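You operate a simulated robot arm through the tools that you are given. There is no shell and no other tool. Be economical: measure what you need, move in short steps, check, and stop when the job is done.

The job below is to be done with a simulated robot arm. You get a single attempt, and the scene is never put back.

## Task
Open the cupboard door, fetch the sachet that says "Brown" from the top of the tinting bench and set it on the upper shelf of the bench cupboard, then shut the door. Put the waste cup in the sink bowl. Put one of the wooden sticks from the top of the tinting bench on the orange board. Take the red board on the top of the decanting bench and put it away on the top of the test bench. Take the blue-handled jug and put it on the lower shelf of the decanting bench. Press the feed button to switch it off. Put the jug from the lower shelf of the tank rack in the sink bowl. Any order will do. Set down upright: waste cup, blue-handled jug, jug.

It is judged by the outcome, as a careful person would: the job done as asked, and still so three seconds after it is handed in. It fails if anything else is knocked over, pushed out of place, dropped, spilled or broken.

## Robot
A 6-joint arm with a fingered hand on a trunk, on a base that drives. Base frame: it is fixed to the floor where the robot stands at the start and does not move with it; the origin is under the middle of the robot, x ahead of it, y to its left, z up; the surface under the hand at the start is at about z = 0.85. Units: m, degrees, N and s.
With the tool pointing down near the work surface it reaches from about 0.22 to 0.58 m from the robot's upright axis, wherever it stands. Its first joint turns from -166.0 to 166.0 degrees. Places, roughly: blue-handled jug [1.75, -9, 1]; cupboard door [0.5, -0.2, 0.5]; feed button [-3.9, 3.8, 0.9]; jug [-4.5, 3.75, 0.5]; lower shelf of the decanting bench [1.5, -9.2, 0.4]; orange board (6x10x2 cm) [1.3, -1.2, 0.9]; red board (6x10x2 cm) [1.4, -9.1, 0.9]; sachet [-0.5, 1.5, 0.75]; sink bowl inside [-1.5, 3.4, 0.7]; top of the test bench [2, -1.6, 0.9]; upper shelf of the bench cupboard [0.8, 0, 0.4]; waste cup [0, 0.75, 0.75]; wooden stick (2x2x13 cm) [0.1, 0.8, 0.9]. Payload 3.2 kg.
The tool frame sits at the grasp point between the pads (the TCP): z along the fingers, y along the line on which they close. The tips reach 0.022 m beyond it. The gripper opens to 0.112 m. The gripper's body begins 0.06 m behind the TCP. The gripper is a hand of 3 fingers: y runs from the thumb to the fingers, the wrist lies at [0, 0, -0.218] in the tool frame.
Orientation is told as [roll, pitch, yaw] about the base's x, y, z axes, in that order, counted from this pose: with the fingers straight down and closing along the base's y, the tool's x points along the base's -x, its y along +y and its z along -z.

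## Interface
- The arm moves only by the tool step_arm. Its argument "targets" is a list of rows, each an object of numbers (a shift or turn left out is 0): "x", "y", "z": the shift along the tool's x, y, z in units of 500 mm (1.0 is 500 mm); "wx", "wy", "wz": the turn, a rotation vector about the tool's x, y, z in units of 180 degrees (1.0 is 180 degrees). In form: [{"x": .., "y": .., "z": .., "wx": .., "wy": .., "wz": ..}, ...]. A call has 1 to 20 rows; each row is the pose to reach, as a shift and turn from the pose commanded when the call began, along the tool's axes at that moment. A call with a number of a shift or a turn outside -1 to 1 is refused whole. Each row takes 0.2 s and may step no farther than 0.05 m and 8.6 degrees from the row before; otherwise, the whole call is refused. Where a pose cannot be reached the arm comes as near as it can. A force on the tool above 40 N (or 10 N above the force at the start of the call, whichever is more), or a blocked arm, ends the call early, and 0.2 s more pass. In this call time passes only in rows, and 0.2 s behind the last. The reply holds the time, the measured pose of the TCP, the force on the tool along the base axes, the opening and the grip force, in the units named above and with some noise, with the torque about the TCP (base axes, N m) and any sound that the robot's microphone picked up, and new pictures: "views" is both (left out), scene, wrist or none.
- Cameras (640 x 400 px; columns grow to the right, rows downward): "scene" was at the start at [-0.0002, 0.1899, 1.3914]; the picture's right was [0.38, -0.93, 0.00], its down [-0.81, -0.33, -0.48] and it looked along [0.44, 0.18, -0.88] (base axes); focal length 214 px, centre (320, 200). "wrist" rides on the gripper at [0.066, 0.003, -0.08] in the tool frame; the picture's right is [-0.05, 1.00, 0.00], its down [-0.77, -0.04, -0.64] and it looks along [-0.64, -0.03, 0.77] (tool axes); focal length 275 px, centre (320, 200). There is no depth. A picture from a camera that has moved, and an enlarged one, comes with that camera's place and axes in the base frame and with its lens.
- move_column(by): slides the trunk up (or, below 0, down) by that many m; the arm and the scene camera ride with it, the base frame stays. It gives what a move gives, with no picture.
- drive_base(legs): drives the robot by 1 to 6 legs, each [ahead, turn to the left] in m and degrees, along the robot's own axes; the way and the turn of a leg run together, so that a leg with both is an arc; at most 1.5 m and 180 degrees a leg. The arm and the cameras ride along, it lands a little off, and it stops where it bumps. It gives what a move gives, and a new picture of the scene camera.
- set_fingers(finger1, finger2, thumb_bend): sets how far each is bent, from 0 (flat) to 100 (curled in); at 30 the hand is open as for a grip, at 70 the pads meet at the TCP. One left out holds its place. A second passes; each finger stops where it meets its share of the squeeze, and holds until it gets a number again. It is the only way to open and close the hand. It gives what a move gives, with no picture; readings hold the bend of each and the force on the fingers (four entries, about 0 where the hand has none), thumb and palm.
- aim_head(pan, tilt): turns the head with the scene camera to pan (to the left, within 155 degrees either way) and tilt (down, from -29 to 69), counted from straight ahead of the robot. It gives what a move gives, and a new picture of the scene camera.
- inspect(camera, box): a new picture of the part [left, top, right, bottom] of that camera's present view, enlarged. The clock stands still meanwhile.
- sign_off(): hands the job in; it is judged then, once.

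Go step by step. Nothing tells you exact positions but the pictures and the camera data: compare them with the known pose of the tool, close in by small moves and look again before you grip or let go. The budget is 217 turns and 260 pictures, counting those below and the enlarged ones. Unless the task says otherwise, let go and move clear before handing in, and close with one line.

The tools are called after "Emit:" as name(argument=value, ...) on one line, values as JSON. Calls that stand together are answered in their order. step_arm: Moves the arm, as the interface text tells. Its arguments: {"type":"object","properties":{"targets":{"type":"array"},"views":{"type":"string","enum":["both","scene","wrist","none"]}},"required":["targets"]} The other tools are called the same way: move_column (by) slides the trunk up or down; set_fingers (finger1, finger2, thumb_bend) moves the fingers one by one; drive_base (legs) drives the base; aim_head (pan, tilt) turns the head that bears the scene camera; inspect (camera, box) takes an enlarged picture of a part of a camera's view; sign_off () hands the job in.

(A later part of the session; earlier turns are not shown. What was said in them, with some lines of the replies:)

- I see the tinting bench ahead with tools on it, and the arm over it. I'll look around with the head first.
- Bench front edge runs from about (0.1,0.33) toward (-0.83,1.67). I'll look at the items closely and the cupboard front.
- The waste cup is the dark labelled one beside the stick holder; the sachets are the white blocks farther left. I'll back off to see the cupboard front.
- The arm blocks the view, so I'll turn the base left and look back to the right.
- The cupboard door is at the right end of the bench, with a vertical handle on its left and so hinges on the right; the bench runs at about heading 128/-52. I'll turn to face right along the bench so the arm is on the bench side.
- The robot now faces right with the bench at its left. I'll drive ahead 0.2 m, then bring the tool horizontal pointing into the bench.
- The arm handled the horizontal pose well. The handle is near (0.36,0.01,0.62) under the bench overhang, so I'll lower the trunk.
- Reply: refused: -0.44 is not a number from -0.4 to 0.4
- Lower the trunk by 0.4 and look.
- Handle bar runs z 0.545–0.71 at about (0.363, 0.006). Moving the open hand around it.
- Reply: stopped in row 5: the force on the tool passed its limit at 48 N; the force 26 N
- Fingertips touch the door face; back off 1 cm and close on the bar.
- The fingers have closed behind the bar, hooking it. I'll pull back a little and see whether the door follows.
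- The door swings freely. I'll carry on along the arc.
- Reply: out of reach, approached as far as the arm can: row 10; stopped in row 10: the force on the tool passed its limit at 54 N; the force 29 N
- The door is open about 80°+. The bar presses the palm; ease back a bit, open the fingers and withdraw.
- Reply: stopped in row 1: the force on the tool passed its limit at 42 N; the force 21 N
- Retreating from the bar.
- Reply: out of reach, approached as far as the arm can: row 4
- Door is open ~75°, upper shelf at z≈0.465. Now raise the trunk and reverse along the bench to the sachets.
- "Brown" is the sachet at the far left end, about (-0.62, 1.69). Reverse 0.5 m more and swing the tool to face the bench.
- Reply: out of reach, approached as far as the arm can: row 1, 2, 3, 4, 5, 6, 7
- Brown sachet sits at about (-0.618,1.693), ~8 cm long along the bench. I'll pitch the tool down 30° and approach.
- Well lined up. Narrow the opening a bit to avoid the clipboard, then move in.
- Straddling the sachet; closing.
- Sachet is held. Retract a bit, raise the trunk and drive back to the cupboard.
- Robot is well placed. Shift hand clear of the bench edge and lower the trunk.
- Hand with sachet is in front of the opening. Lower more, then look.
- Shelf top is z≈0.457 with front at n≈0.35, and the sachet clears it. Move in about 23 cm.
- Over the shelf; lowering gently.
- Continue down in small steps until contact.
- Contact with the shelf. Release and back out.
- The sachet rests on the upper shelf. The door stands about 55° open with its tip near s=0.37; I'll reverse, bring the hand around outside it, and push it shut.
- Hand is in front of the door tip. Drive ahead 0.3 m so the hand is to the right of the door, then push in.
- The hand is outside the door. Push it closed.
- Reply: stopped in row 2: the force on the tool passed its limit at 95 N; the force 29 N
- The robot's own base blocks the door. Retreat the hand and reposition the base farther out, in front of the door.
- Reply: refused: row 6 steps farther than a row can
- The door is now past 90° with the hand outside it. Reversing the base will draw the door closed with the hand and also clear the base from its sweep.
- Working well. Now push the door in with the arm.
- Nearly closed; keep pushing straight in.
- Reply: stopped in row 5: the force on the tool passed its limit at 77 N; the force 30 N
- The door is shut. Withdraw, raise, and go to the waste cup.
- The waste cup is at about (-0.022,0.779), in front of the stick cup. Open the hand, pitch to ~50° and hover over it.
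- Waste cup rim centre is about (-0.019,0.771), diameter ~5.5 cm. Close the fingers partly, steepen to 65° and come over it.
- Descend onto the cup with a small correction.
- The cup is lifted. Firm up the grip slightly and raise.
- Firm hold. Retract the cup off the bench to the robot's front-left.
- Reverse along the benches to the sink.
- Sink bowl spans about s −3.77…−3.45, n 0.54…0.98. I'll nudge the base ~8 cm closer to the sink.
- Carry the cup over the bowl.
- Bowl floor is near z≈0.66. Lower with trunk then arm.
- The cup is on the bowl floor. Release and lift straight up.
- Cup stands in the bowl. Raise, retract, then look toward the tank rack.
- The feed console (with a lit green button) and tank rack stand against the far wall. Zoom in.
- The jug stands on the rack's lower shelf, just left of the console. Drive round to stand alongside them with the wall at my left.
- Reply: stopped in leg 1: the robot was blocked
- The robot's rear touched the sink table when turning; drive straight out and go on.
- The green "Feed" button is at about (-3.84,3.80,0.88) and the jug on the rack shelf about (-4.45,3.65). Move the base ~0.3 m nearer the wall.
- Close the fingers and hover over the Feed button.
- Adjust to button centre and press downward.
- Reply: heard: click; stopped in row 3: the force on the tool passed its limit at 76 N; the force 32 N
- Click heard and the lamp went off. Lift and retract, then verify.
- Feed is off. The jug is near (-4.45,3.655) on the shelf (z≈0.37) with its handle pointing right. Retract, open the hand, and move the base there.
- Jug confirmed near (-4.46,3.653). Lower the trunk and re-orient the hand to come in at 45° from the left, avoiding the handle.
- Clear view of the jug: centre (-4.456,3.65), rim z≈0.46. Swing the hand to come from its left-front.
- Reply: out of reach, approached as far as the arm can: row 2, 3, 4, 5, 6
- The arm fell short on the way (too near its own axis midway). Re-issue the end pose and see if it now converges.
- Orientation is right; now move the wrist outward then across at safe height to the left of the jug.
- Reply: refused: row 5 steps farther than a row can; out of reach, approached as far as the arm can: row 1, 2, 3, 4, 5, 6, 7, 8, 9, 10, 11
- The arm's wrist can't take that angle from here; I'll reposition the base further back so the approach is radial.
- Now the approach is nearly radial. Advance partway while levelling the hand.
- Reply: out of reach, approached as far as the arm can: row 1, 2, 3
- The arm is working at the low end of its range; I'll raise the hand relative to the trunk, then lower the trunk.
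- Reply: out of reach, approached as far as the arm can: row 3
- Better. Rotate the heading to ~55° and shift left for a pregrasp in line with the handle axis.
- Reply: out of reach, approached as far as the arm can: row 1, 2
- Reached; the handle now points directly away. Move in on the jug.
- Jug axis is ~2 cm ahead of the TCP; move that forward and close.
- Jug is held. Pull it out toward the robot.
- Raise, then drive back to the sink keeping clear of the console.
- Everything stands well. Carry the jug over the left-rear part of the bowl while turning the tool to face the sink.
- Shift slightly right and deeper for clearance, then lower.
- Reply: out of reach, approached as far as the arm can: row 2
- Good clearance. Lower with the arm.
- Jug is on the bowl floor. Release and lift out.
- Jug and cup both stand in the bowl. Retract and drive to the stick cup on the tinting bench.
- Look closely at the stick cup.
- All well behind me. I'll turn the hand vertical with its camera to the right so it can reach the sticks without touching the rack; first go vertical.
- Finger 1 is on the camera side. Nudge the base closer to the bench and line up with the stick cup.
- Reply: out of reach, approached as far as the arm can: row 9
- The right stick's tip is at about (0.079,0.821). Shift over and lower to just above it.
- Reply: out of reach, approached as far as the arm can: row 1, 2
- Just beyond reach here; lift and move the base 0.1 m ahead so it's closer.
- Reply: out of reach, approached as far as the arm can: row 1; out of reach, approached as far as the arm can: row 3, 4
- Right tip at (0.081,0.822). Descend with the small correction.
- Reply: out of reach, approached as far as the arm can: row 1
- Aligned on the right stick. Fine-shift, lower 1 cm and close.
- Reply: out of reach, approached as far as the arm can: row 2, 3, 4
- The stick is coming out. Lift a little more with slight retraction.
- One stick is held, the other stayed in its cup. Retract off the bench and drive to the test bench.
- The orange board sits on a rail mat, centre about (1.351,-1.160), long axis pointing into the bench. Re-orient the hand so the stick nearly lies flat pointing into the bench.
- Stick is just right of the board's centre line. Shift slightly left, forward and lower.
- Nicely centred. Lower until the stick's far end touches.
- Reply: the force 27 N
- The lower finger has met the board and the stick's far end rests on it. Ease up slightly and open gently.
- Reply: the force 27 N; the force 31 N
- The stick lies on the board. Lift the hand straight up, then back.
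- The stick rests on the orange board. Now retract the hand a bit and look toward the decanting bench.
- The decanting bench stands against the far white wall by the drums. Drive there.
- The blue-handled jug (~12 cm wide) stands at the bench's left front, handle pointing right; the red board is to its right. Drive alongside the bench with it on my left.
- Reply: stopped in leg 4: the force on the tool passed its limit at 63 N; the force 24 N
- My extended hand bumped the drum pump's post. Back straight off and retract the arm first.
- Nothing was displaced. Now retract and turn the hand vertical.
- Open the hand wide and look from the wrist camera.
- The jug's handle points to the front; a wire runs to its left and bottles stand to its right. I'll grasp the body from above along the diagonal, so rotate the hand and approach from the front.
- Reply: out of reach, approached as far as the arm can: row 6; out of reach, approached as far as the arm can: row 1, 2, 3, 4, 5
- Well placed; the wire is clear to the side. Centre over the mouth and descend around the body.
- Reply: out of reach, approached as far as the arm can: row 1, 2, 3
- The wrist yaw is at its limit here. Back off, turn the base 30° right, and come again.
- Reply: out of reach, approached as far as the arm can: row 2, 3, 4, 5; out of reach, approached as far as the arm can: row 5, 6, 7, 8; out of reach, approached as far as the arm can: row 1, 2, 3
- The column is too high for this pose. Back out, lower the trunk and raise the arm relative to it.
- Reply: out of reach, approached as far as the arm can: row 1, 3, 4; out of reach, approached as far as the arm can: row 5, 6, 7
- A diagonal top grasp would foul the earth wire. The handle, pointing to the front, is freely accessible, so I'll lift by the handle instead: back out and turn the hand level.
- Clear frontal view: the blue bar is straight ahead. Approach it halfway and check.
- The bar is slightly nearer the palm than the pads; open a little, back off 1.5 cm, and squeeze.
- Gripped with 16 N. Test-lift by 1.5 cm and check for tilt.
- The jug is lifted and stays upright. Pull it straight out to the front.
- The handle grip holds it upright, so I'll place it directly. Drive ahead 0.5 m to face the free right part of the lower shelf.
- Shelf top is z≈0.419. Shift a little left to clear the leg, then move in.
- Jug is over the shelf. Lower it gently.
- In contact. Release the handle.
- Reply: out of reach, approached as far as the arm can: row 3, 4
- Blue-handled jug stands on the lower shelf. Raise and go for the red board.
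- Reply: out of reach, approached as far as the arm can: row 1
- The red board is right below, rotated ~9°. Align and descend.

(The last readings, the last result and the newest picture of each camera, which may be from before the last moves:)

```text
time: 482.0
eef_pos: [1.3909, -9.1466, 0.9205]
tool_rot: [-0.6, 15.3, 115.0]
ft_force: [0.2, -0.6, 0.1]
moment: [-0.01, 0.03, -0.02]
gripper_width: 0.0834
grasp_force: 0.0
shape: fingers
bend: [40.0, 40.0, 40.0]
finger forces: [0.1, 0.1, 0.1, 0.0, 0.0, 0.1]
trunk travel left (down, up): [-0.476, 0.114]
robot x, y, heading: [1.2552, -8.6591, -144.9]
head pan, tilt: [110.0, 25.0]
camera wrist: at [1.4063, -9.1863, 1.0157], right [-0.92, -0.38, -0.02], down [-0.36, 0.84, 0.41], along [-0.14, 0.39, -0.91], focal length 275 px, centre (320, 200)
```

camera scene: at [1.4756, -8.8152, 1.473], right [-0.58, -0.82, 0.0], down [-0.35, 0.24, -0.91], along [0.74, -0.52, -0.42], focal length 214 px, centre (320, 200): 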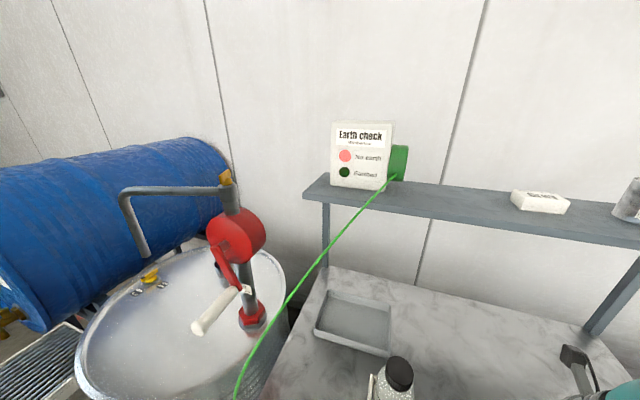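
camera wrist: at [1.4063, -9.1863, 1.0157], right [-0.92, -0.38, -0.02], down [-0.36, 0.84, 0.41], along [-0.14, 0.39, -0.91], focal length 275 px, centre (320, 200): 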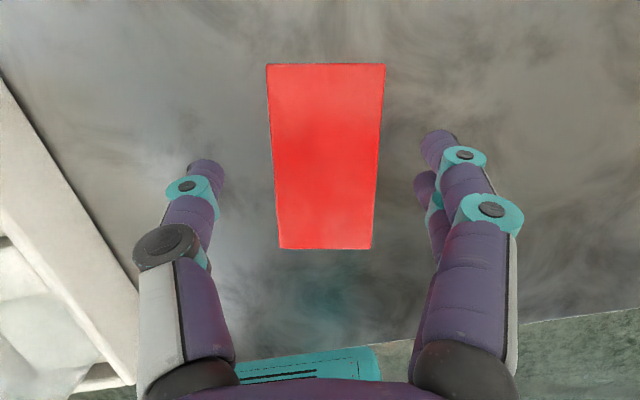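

Emit:
step_arm(targets=[{"x": -0.012, "z": 0.045}, {"x": -0.022, "z": 0.083}], views="none")

Emit:
set_fingers(finger1=62, finger2=62, thumb_bend=62)

Emit:
step_arm(targets=[{"x": 0.012, "z": -0.045}, {"x": 0.03, "z": -0.12}], views="wrist")

```text
time: 482.7
eef_pos: [1.3943, -9.1484, 0.886]
tool_rot: [-0.2, 16.6, 115.6]
ft_force: [4.1, 0.4, 20.5]
moment: [-0.4, 1.03, 0.09]
gripper_width: 0.083
grasp_force: 9.7
shape: fingers
bend: [40.0, 40.0, 40.0]
finger forces: [0.0, 20.6, 0.1, 0.0, 0.0, 0.0]
trunk travel left (down, up): [-0.476, 0.114]
robot x, y, heading: [1.2575, -8.6581, -145.2]
head pan, tilt: [110.0, 25.0]
stopped in row 2: the force on the tool passed its limit at 48 N (the readings are from after the stop); the commanded pose is now the measured one
```

```text
time: 483.5
eef_pos: [1.3932, -9.1511, 0.8868]
tool_rot: [-0.1, 16.8, 115.5]
ft_force: [-2.8, 1.8, 18.5]
moment: [-0.2, 0.94, -0.17]
gripper_width: 0.0495
grasp_force: 17.0
shape: fingers
bend: [53.0, 47.0, 57.0]
finger forces: [7.6, 17.3, 0.0, 0.0, 9.0, 0.0]
trunk travel left (down, up): [-0.476, 0.114]
robot x, y, heading: [1.2498, -8.6585, -144.9]
head pan, tilt: [110.0, 25.0]
stopped: the force on the tool passed its limit at 41 N (the readings are from after the stop); the commanded pose is now the measured one
```

```text
time: 484.1
eef_pos: [1.3933, -9.147, 0.9455]
tool_rot: [-0.4, 16.4, 115.5]
ft_force: [0.9, -0.2, -0.4]
moment: [0.01, 0.0, -0.04]
gripper_width: 0.0498
grasp_force: 7.6
shape: fingers
bend: [52.0, 54.0, 57.0]
finger forces: [7.5, 0.3, 0.1, 0.1, 7.9, 0.1]
trunk travel left (down, up): [-0.476, 0.114]
robot x, y, heading: [1.2576, -8.6615, -144.9]
head pan, tilt: [110.0, 25.0]
camera wrist: at [1.4087, -9.1866, 1.0417], right [-0.92, -0.39, -0.02], down [-0.37, 0.84, 0.39], along [-0.14, 0.37, -0.92], focal length 275 px, centre (320, 200)
```

wrist: 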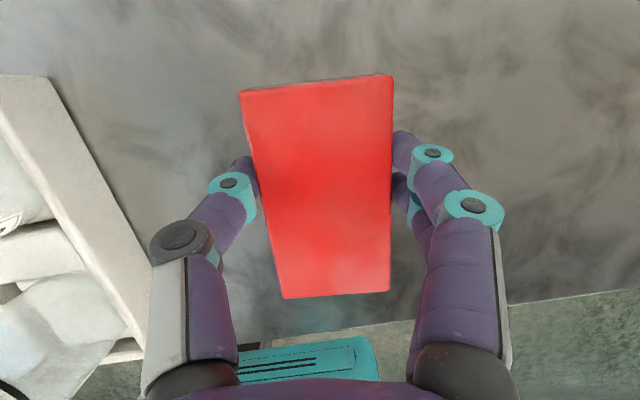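

Board lifted; tighten the grip.

Emit:
set_fingers(finger1=75, finger2=75, thumb_bend=75)

Emit:
step_arm(targets=[{"x": 0.015, "z": -0.06}, {"x": 0.035, "z": -0.14}], views="wrist")

```text
time: 485.1
eef_pos: [1.3944, -9.1486, 0.9455]
tool_rot: [-0.2, 16.4, 115.4]
ft_force: [0.5, 0.6, -1.1]
moment: [0.0, 0.0, 0.02]
gripper_width: 0.0488
grasp_force: 19.6
shape: fingers
bend: [50.0, 50.0, 62.0]
finger forces: [9.7, 9.7, 0.0, 0.0, 19.3, 0.0]
trunk travel left (down, up): [-0.476, 0.114]
robot x, y, heading: [1.2525, -8.6596, -145.1]
head pan, tilt: [110.0, 25.0]
```

```text
time: 485.7
eef_pos: [1.392, -9.1454, 1.0179]
tool_rot: [-0.4, 16.4, 115.4]
ft_force: [-0.5, 0.0, -1.0]
moment: [-0.03, 0.02, -0.03]
gripper_width: 0.0489
grasp_force: 19.1
shape: fingers
bend: [50.0, 50.0, 62.0]
finger forces: [9.7, 9.6, 0.1, 0.0, 19.2, 0.0]
trunk travel left (down, up): [-0.476, 0.114]
robot x, y, heading: [1.2548, -8.6571, -145.2]
head pan, tilt: [110.0, 25.0]
camera wrist: at [1.4073, -9.1843, 1.1137], right [-0.92, -0.39, -0.02], down [-0.37, 0.84, 0.39], along [-0.14, 0.37, -0.92], focal length 275 px, centre (320, 200)
```

wrist: 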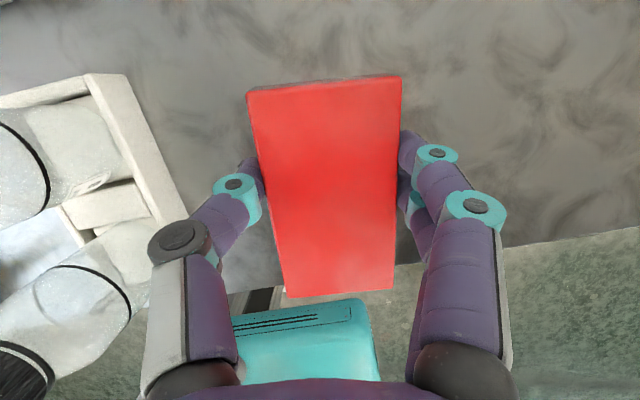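

Firm hold. Retract the board toward the robot and check the jug below as I leave.

Emit:
step_arm(targets=[{"x": -0.072, "y": 0.047, "z": -0.028}, {"x": -0.143, "y": 0.093, "z": -0.056}, {"x": -0.215, "y": 0.14, "z": -0.084}, {"x": -0.287, "y": 0.187, "z": -0.112}, {"x": -0.358, "y": 0.233, "z": -0.14}, {"x": -0.43, "y": 0.28, "z": -0.168}], views="none")

Emit:
drive_base(legs=[[0.35, -45], [0, -70]])

Emit:
aim_head(pan=150, tilt=30)

```text
time: 487.1
eef_pos: [1.1647, -8.9988, 1.0369]
tool_rot: [-0.3, 16.5, 115.5]
ft_force: [-0.7, 0.0, 0.1]
moment: [0.0, 0.0, -0.01]
gripper_width: 0.0488
grasp_force: 19.3
shape: fingers
bend: [50.0, 50.0, 62.0]
finger forces: [9.6, 9.5, 0.1, 0.0, 19.1, 0.1]
trunk travel left (down, up): [-0.476, 0.114]
robot x, y, heading: [1.2539, -8.6561, -145.1]
head pan, tilt: [110.0, 25.0]
```

```text
time: 492.6
eef_pos: [0.6554, -8.5045, 1.0372]
tool_rot: [-0.4, 16.4, 0.2]
ft_force: [0.5, -0.2, -0.7]
moment: [-0.03, 0.01, 0.01]
gripper_width: 0.0484
grasp_force: 19.0
shape: fingers
bend: [50.0, 50.0, 63.0]
finger forces: [9.4, 9.3, 0.1, 0.0, 18.7, 0.0]
trunk travel left (down, up): [-0.476, 0.114]
robot x, y, heading: [0.9228, -8.7302, 99.8]
head pan, tilt: [110.0, 25.0]
camera scene: at [0.6895, -8.8659, 1.4733], right [-0.5, 0.87, 0.0], down [0.37, 0.21, -0.91], along [-0.79, -0.45, -0.42], focal length 214 px, centre (320, 200)
```

scene: 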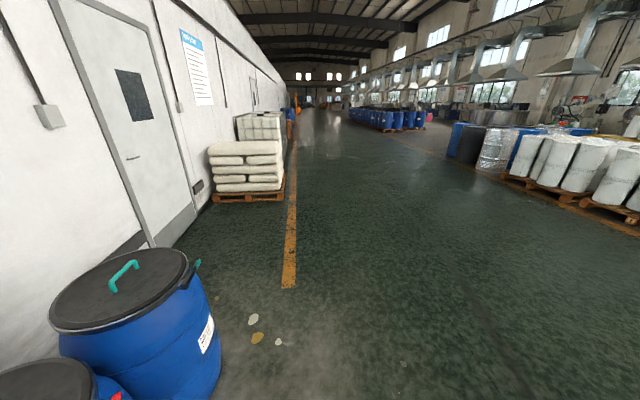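

```text
time: 493.7
eef_pos: [0.6548, -8.5041, 1.0371]
tool_rot: [-0.3, 16.4, 0.3]
ft_force: [0.4, 0.3, -0.3]
moment: [-0.03, -0.02, -0.01]
gripper_width: 0.0484
grasp_force: 18.8
shape: fingers
bend: [50.0, 50.0, 63.0]
finger forces: [9.4, 9.3, 0.0, 0.0, 18.6, 0.0]
trunk travel left (down, up): [-0.476, 0.114]
robot x, y, heading: [0.925, -8.7326, 99.7]
head pan, tilt: [150.0, 30.0]
camera scene: at [0.7381, -8.905, 1.4653], right [-0.94, 0.35, 0.0], down [0.17, 0.47, -0.87], along [-0.3, -0.81, -0.5], focal length 214 px, centre (320, 200)
```

scene: 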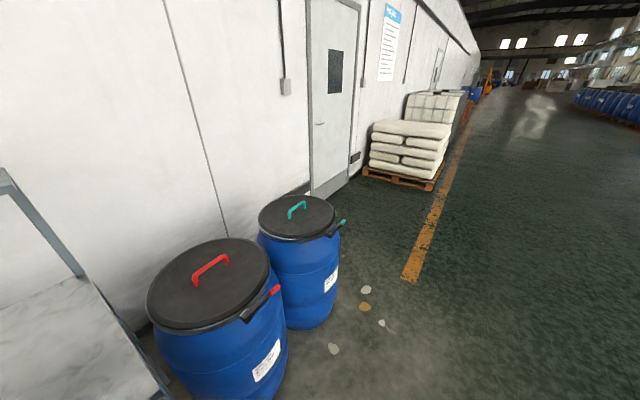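

Emit:
aim_head(pan=-140, tilt=40)

```text
time: 497.7
eef_pos: [0.6544, -8.5043, 1.0375]
tool_rot: [-0.2, 16.5, 0.2]
ft_force: [-0.8, 0.0, -0.8]
moment: [0.01, 0.01, -0.04]
gripper_width: 0.0487
grasp_force: 19.0
shape: fingers
bend: [50.0, 50.0, 63.0]
finger forces: [9.3, 9.2, 0.1, 0.0, 18.7, 0.0]
trunk travel left (down, up): [-0.476, 0.114]
robot x, y, heading: [0.9211, -8.7374, 99.6]
head pan, tilt: [-140.0, 40.0]
camera scene: at [0.8344, -8.8752, 1.45], right [-0.65, -0.76, 0.0], down [-0.49, 0.42, -0.77], along [0.58, -0.49, -0.64], focal length 214 px, centre (320, 200)
```

scene: 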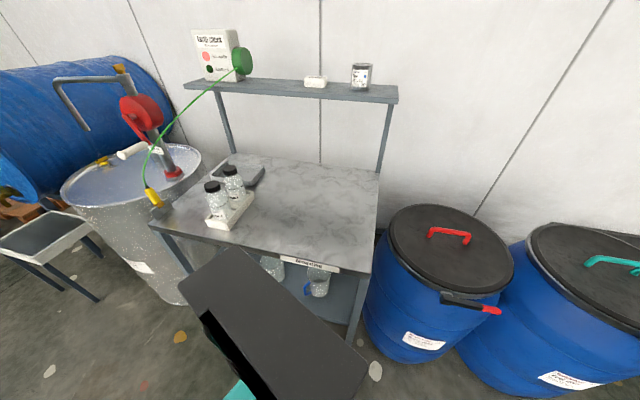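

The jug stands upright on the lower shelf. Drive back to the test bench.

Emit:
drive_base(legs=[[0, -9], [1.5, 0], [1.5, 0], [1.5, 0], [1.5, 0], [0.5, 0]])

```text
time: 529.3
eef_pos: [0.4402, -1.9999, 1.0378]
tool_rot: [-0.2, 16.3, -7.2]
ft_force: [0.5, 0.4, 0.2]
moment: [-0.01, 0.0, 0.03]
gripper_width: 0.0486
grasp_force: 18.9
shape: fingers
bend: [50.0, 50.0, 63.0]
finger forces: [9.5, 9.3, 0.0, 0.1, 18.7, 0.0]
trunk travel left (down, up): [-0.476, 0.114]
robot x, y, heading: [0.6743, -2.2612, 92.2]
head pan, tilt: [-140.0, 40.0]
camera scene: at [0.5698, -2.3914, 1.45], right [-0.74, -0.67, 0.0], down [-0.43, 0.48, -0.77], along [0.52, -0.57, -0.64], focal length 214 px, centre (320, 200)
```

scene: 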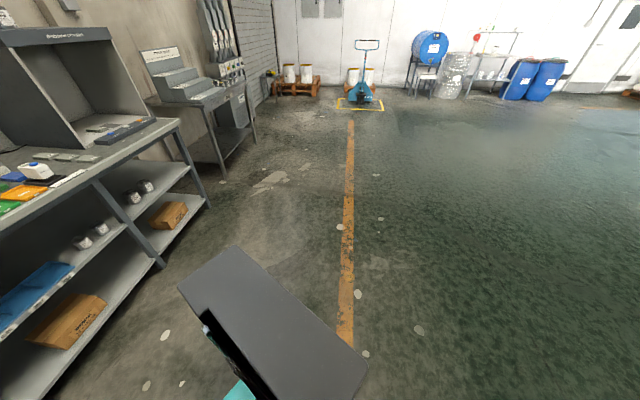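

Emit:
drive_base(legs=[[0, 1], [1.2, 0], [0, -146]])

Emit:
aim_head(pan=75, tilt=45)

```text
time: 541.7
eef_pos: [0.9617, -1.1287, 1.0372]
tool_rot: [-0.3, 16.5, -151.7]
ft_force: [-0.2, 0.3, -0.4]
moment: [0.01, 0.01, 0.02]
gripper_width: 0.0482
grasp_force: 18.3
shape: fingers
bend: [50.0, 50.0, 63.0]
finger forces: [9.2, 9.1, 0.0, 0.0, 18.2, 0.0]
trunk travel left (down, up): [-0.476, 0.114]
robot x, y, heading: [0.6184, -1.0545, -52.3]
head pan, tilt: [-140.0, 40.0]
camera scene: at [0.6291, -0.8869, 1.45], right [0.21, 0.98, 0.0], down [0.63, -0.14, -0.77], along [-0.75, 0.16, -0.64], focal length 214 px, centre (320, 200)
```

scene: 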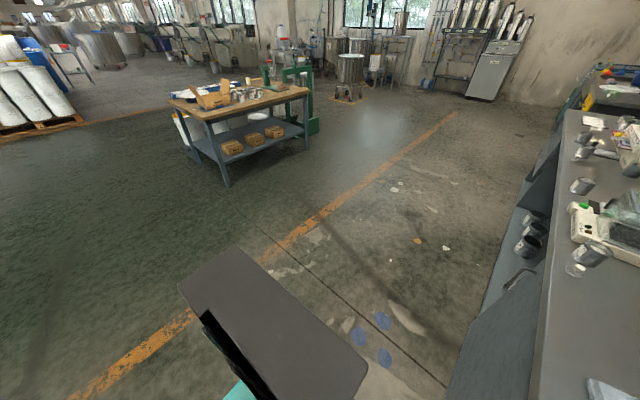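

```text
time: 544.8
eef_pos: [0.9625, -1.1296, 1.0374]
tool_rot: [-0.2, 16.5, -151.6]
ft_force: [0.5, -0.4, 0.0]
moment: [0.0, 0.0, -0.01]
gripper_width: 0.048
grasp_force: 18.1
shape: fingers
bend: [50.0, 50.0, 63.0]
finger forces: [9.1, 9.1, 0.0, 0.0, 18.2, 0.0]
trunk travel left (down, up): [-0.476, 0.114]
robot x, y, heading: [0.6153, -1.0571, -52.4]
head pan, tilt: [75.0, 45.0]
camera scene: at [0.7872, -0.8735, 1.4427], right [0.39, -0.92, 0.0], down [-0.65, -0.27, -0.71], along [0.65, 0.27, -0.71], focal length 214 px, centre (320, 200)
```

scene: 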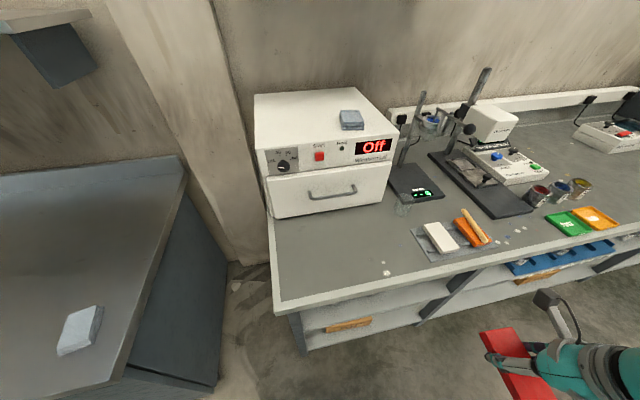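

Bring the board over the free front-left area of the test bench.

Emit:
step_arm(targets=[{"x": 0.061, "y": -0.055, "z": 0.02}, {"x": 0.122, "y": -0.11, "z": 0.04}, {"x": 0.184, "y": -0.166, "z": 0.06}, {"x": 0.245, "y": -0.221, "z": 0.09}, {"x": 0.306, "y": -0.276, "z": 0.13}, {"x": 0.367, "y": -0.331, "z": 0.18}, {"x": 0.43, "y": -0.387, "z": 0.23}, {"x": 0.49, "y": -0.442, "z": 0.291}])

```text
refused: row 8 steps farther than a row can; nothing moved
```

Emit:
step_arm(targets=[{"x": 0.061, "y": -0.055, "z": 0.025}, {"x": 0.122, "y": -0.11, "z": 0.055}, {"x": 0.184, "y": -0.166, "z": 0.085}, {"x": 0.245, "y": -0.221, "z": 0.12}, {"x": 0.306, "y": -0.276, "z": 0.155}, {"x": 0.367, "y": -0.331, "z": 0.195}, {"x": 0.43, "y": -0.387, "z": 0.24}, {"x": 0.485, "y": -0.436, "z": 0.285}])

```text
time: 546.6
eef_pos: [1.0973, -0.8059, 0.97]
tool_rot: [-0.3, 16.4, -151.8]
ft_force: [0.4, -0.1, -1.3]
moment: [0.01, -0.01, 0.01]
gripper_width: 0.0479
grasp_force: 17.8
shape: fingers
bend: [50.0, 50.0, 63.0]
finger forces: [9.1, 8.9, 0.0, 0.0, 18.0, 0.0]
trunk travel left (down, up): [-0.476, 0.114]
robot x, y, heading: [0.613, -1.058, -52.1]
head pan, tilt: [75.0, 45.0]
camera scene: at [0.7876, -0.8728, 1.4426], right [0.39, -0.92, 0.0], down [-0.65, -0.27, -0.71], along [0.65, 0.27, -0.71], focal length 214 px, centre (320, 200)
camera wrist: at [1.135, -0.7896, 1.0653], right [0.43, -0.9, -0.02], down [-0.83, -0.41, 0.39], along [-0.36, -0.16, -0.92], focal length 275 px, centre (320, 200)
```

scene: 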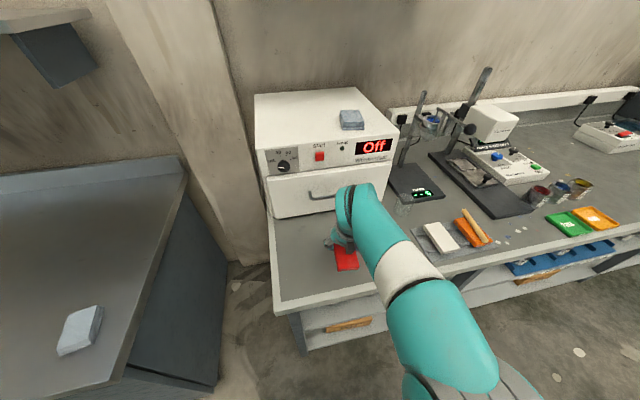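
wrist: 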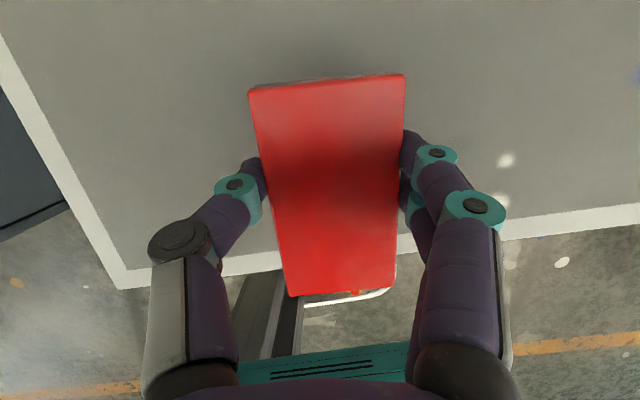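

Emit:
step_arm(targets=[{"x": 0.04, "z": 0.04}, {"x": 0.04, "z": 0.09}, {"x": 0.02, "z": 0.14}, {"x": 0.016, "z": 0.158}], views="wrist")

Emit:
step_arm(targets=[{"x": -0.003, "z": 0.0096}], views="none")

```text
time: 547.6
eef_pos: [1.1264, -0.7923, 0.9085]
tool_rot: [-0.1, 18.0, -151.4]
ft_force: [-0.6, 0.1, 22.2]
moment: [-0.77, -0.27, -0.04]
gripper_width: 0.048
grasp_force: 28.5
shape: fingers
bend: [50.0, 55.0, 64.0]
finger forces: [9.4, 29.5, 0.1, 0.0, 17.9, 0.0]
trunk travel left (down, up): [-0.476, 0.114]
robot x, y, heading: [0.616, -1.0528, -52.3]
head pan, tilt: [75.0, 45.0]
stopped in row 4: the force on the tool passed its limit at 47 N (the readings are from after the stop); the commanded pose is now the measured one
camera wrist: at [1.1623, -0.7767, 1.0068], right [0.44, -0.9, -0.02], down [-0.83, -0.41, 0.37], along [-0.34, -0.15, -0.93], focal length 275 px, centre (320, 200)
```

wrist: 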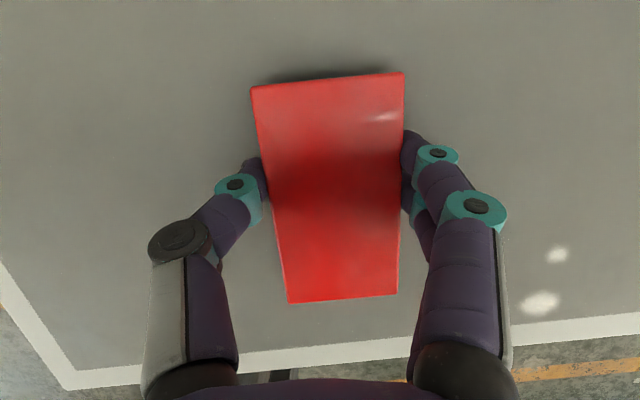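

```text
time: 548.0
eef_pos: [1.129, -0.7901, 0.9098]
tool_rot: [0.0, 18.7, -151.3]
ft_force: [-1.9, 0.5, 19.6]
moment: [-0.74, -0.25, -0.03]
gripper_width: 0.0482
grasp_force: 28.0
shape: fingers
bend: [50.0, 55.0, 64.0]
finger forces: [9.4, 27.9, 0.0, 0.0, 17.8, 0.0]
trunk travel left (down, up): [-0.476, 0.114]
robot x, y, heading: [0.6203, -1.0496, -52.3]
head pan, tilt: [75.0, 45.0]
stopped in row 1: the force on the tool passed its limit at 44 N (the readings are from after the stop); the commanded pose is now the measured one
```

Contact with the bench top. Ease up slightly and release.

Emit:
step_arm(targets=[{"x": 0.002, "z": -0.008}], views="none")

Emit:
set_fingers(finger1=40, finger2=40, thumb_bend=42)

Emit:
step_arm(targets=[{"x": 0.014, "z": -0.05}, {"x": 0.04, "z": -0.14}, {"x": 0.06, "z": -0.22}])

```text
time: 548.4
eef_pos: [1.1288, -0.7909, 0.9099]
tool_rot: [-0.1, 18.2, -151.4]
ft_force: [0.9, 0.7, 5.8]
moment: [-0.22, -0.12, 0.07]
gripper_width: 0.0479
grasp_force: 20.1
shape: fingers
bend: [50.0, 53.0, 64.0]
finger forces: [9.5, 13.8, 0.0, 0.0, 17.6, 0.1]
trunk travel left (down, up): [-0.476, 0.114]
robot x, y, heading: [0.6169, -1.0557, -52.1]
head pan, tilt: [75.0, 45.0]
```

```text
time: 549.4
eef_pos: [1.1285, -0.7914, 0.9105]
tool_rot: [-0.1, 18.2, -151.2]
ft_force: [0.5, -0.4, -0.2]
moment: [-0.02, -0.06, -0.01]
gripper_width: 0.0805
grasp_force: 0.0
shape: fingers
bend: [40.0, 40.0, 42.0]
finger forces: [0.0, 0.0, 0.1, 0.0, 0.0, 0.0]
trunk travel left (down, up): [-0.476, 0.114]
robot x, y, heading: [0.6165, -1.0515, -52.1]
head pan, tilt: [75.0, 45.0]
```

```text
time: 550.2
eef_pos: [1.1222, -0.7925, 1.0239]
tool_rot: [0.0, 18.1, -151.3]
ft_force: [-0.8, 0.4, 0.1]
moment: [-0.02, 0.01, -0.03]
gripper_width: 0.0801
grasp_force: 0.2
shape: fingers
bend: [40.0, 40.0, 42.0]
finger forces: [0.0, 0.0, 0.1, 0.0, 0.1, 0.1]
trunk travel left (down, up): [-0.476, 0.114]
robot x, y, heading: [0.6169, -1.0554, -52.3]
head pan, tilt: [75.0, 45.0]
camera scene: at [0.7872, -0.8733, 1.4426], right [0.39, -0.92, 0.0], down [-0.65, -0.27, -0.71], along [0.65, 0.27, -0.71], focal length 214 px, centre (320, 200)
camera wrist: at [1.157, -0.7769, 1.1221], right [0.44, -0.9, -0.02], down [-0.83, -0.42, 0.36], along [-0.33, -0.15, -0.93], focal length 275 px, centre (320, 200)
```

scene: 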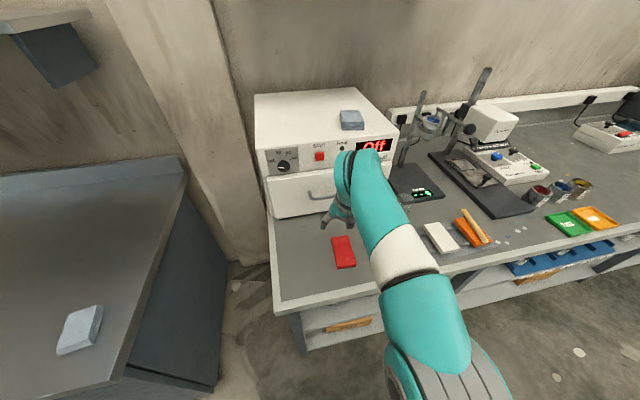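
wrist: 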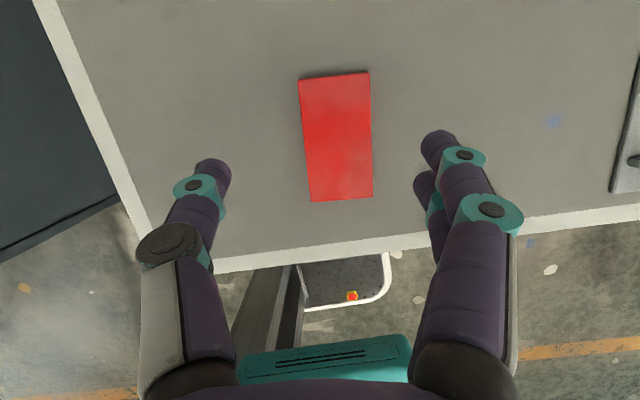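

Red board placed; the stick is still on the orange board. Retract the hand and check the cupboard door.

Emit:
step_arm(targets=[{"x": -0.08, "y": 0.04, "z": -0.025}, {"x": -0.16, "y": 0.08, "z": -0.05}, {"x": -0.24, "y": 0.13, "z": -0.075}, {"x": -0.32, "y": 0.18, "z": -0.1}, {"x": -0.4, "y": 0.23, "z": -0.125}, {"x": -0.47, "y": 0.28, "z": -0.15}], views="none")

Emit:
aim_head(pan=140, tilt=40)

Emit:
inspect(camera="scene", box=[0, 0, 640, 400])

```text
time: 551.6
eef_pos: [0.975, -1.0353, 1.0192]
tool_rot: [-0.1, 18.2, -151.3]
ft_force: [0.4, -0.1, -0.4]
moment: [0.0, 0.05, 0.02]
gripper_width: 0.0803
grasp_force: 0.0
shape: fingers
bend: [40.0, 40.0, 42.0]
finger forces: [0.0, 0.0, 0.0, 0.1, 0.0, 0.1]
trunk travel left (down, up): [-0.476, 0.114]
robot x, y, heading: [0.6161, -1.0517, -52.3]
head pan, tilt: [75.0, 45.0]
```

```text
time: 553.0
eef_pos: [0.9747, -1.0331, 1.0185]
tool_rot: [-0.1, 18.1, -151.4]
ft_force: [0.7, -0.8, -0.1]
moment: [-0.02, 0.01, 0.01]
gripper_width: 0.0805
grasp_force: 0.1
shape: fingers
bend: [40.0, 40.0, 42.0]
finger forces: [0.0, 0.0, 0.0, 0.0, 0.0, 0.0]
trunk travel left (down, up): [-0.476, 0.114]
robot x, y, heading: [0.6177, -1.0568, -52.4]
head pan, tilt: [140.0, 40.0]
camera scene: at [0.7155, -0.8199, 1.4499], right [1.0, -0.04, 0.0], down [-0.03, -0.64, -0.77], along [0.03, 0.77, -0.64], focal length 214 px, centre (320, 200)
```

scene: 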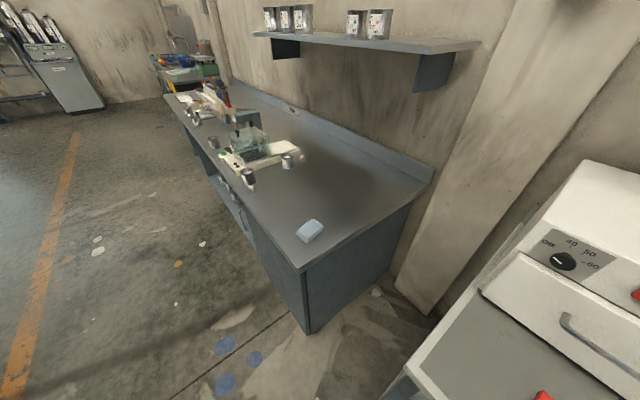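

```text
1.00 times, centred on (320, 200) of scene (not enlarged: the box is as wide or as high as the picture)
camera zoom: at [0.7155, -0.8199, 1.4499], right [1.0, -0.04, 0.0], down [-0.03, -0.64, -0.77], along [0.03, 0.77, -0.64], focal length 214 px, centre (320, 200)
```

zoom: 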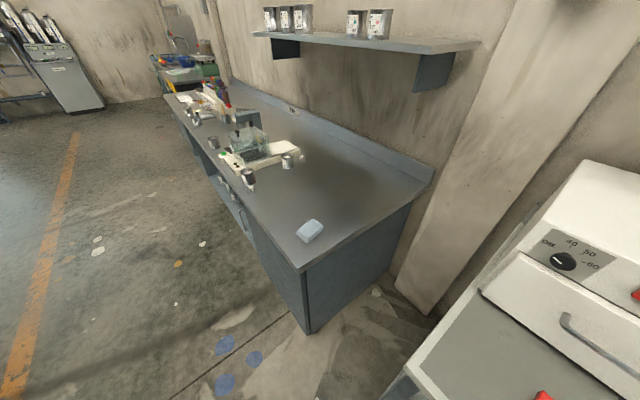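

Emit:
inspect(camera="scene", box=[190, 160, 330, 340])

```text
2.22 times, centred on (260, 250) of scene
camera zoom: at [0.7155, -0.8199, 1.4499], right [1.0, -0.04, 0.0], down [-0.03, -0.64, -0.77], along [0.03, 0.77, -0.64], focal length 477 px, centre (453, 89)
```

zoom: 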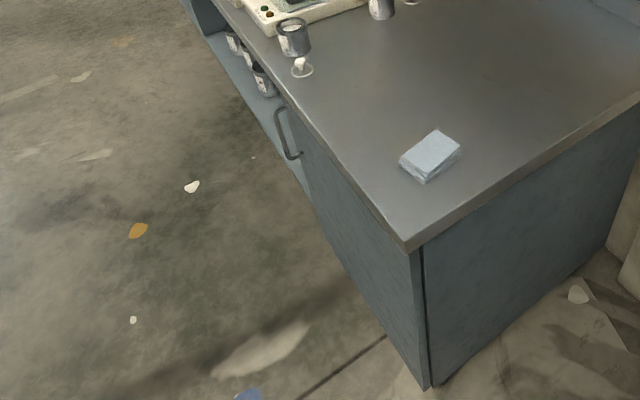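

The door is flush shut, everything is in its place, and the hand is clear. Handing in.

Emit:
sign_off()

```text
The job is handed in.
```

All seven jobs are done and handed in. Along the way the hand bumped the post of the drum pump once and may have brushed the sink tap; nothing looked moved afterwards.
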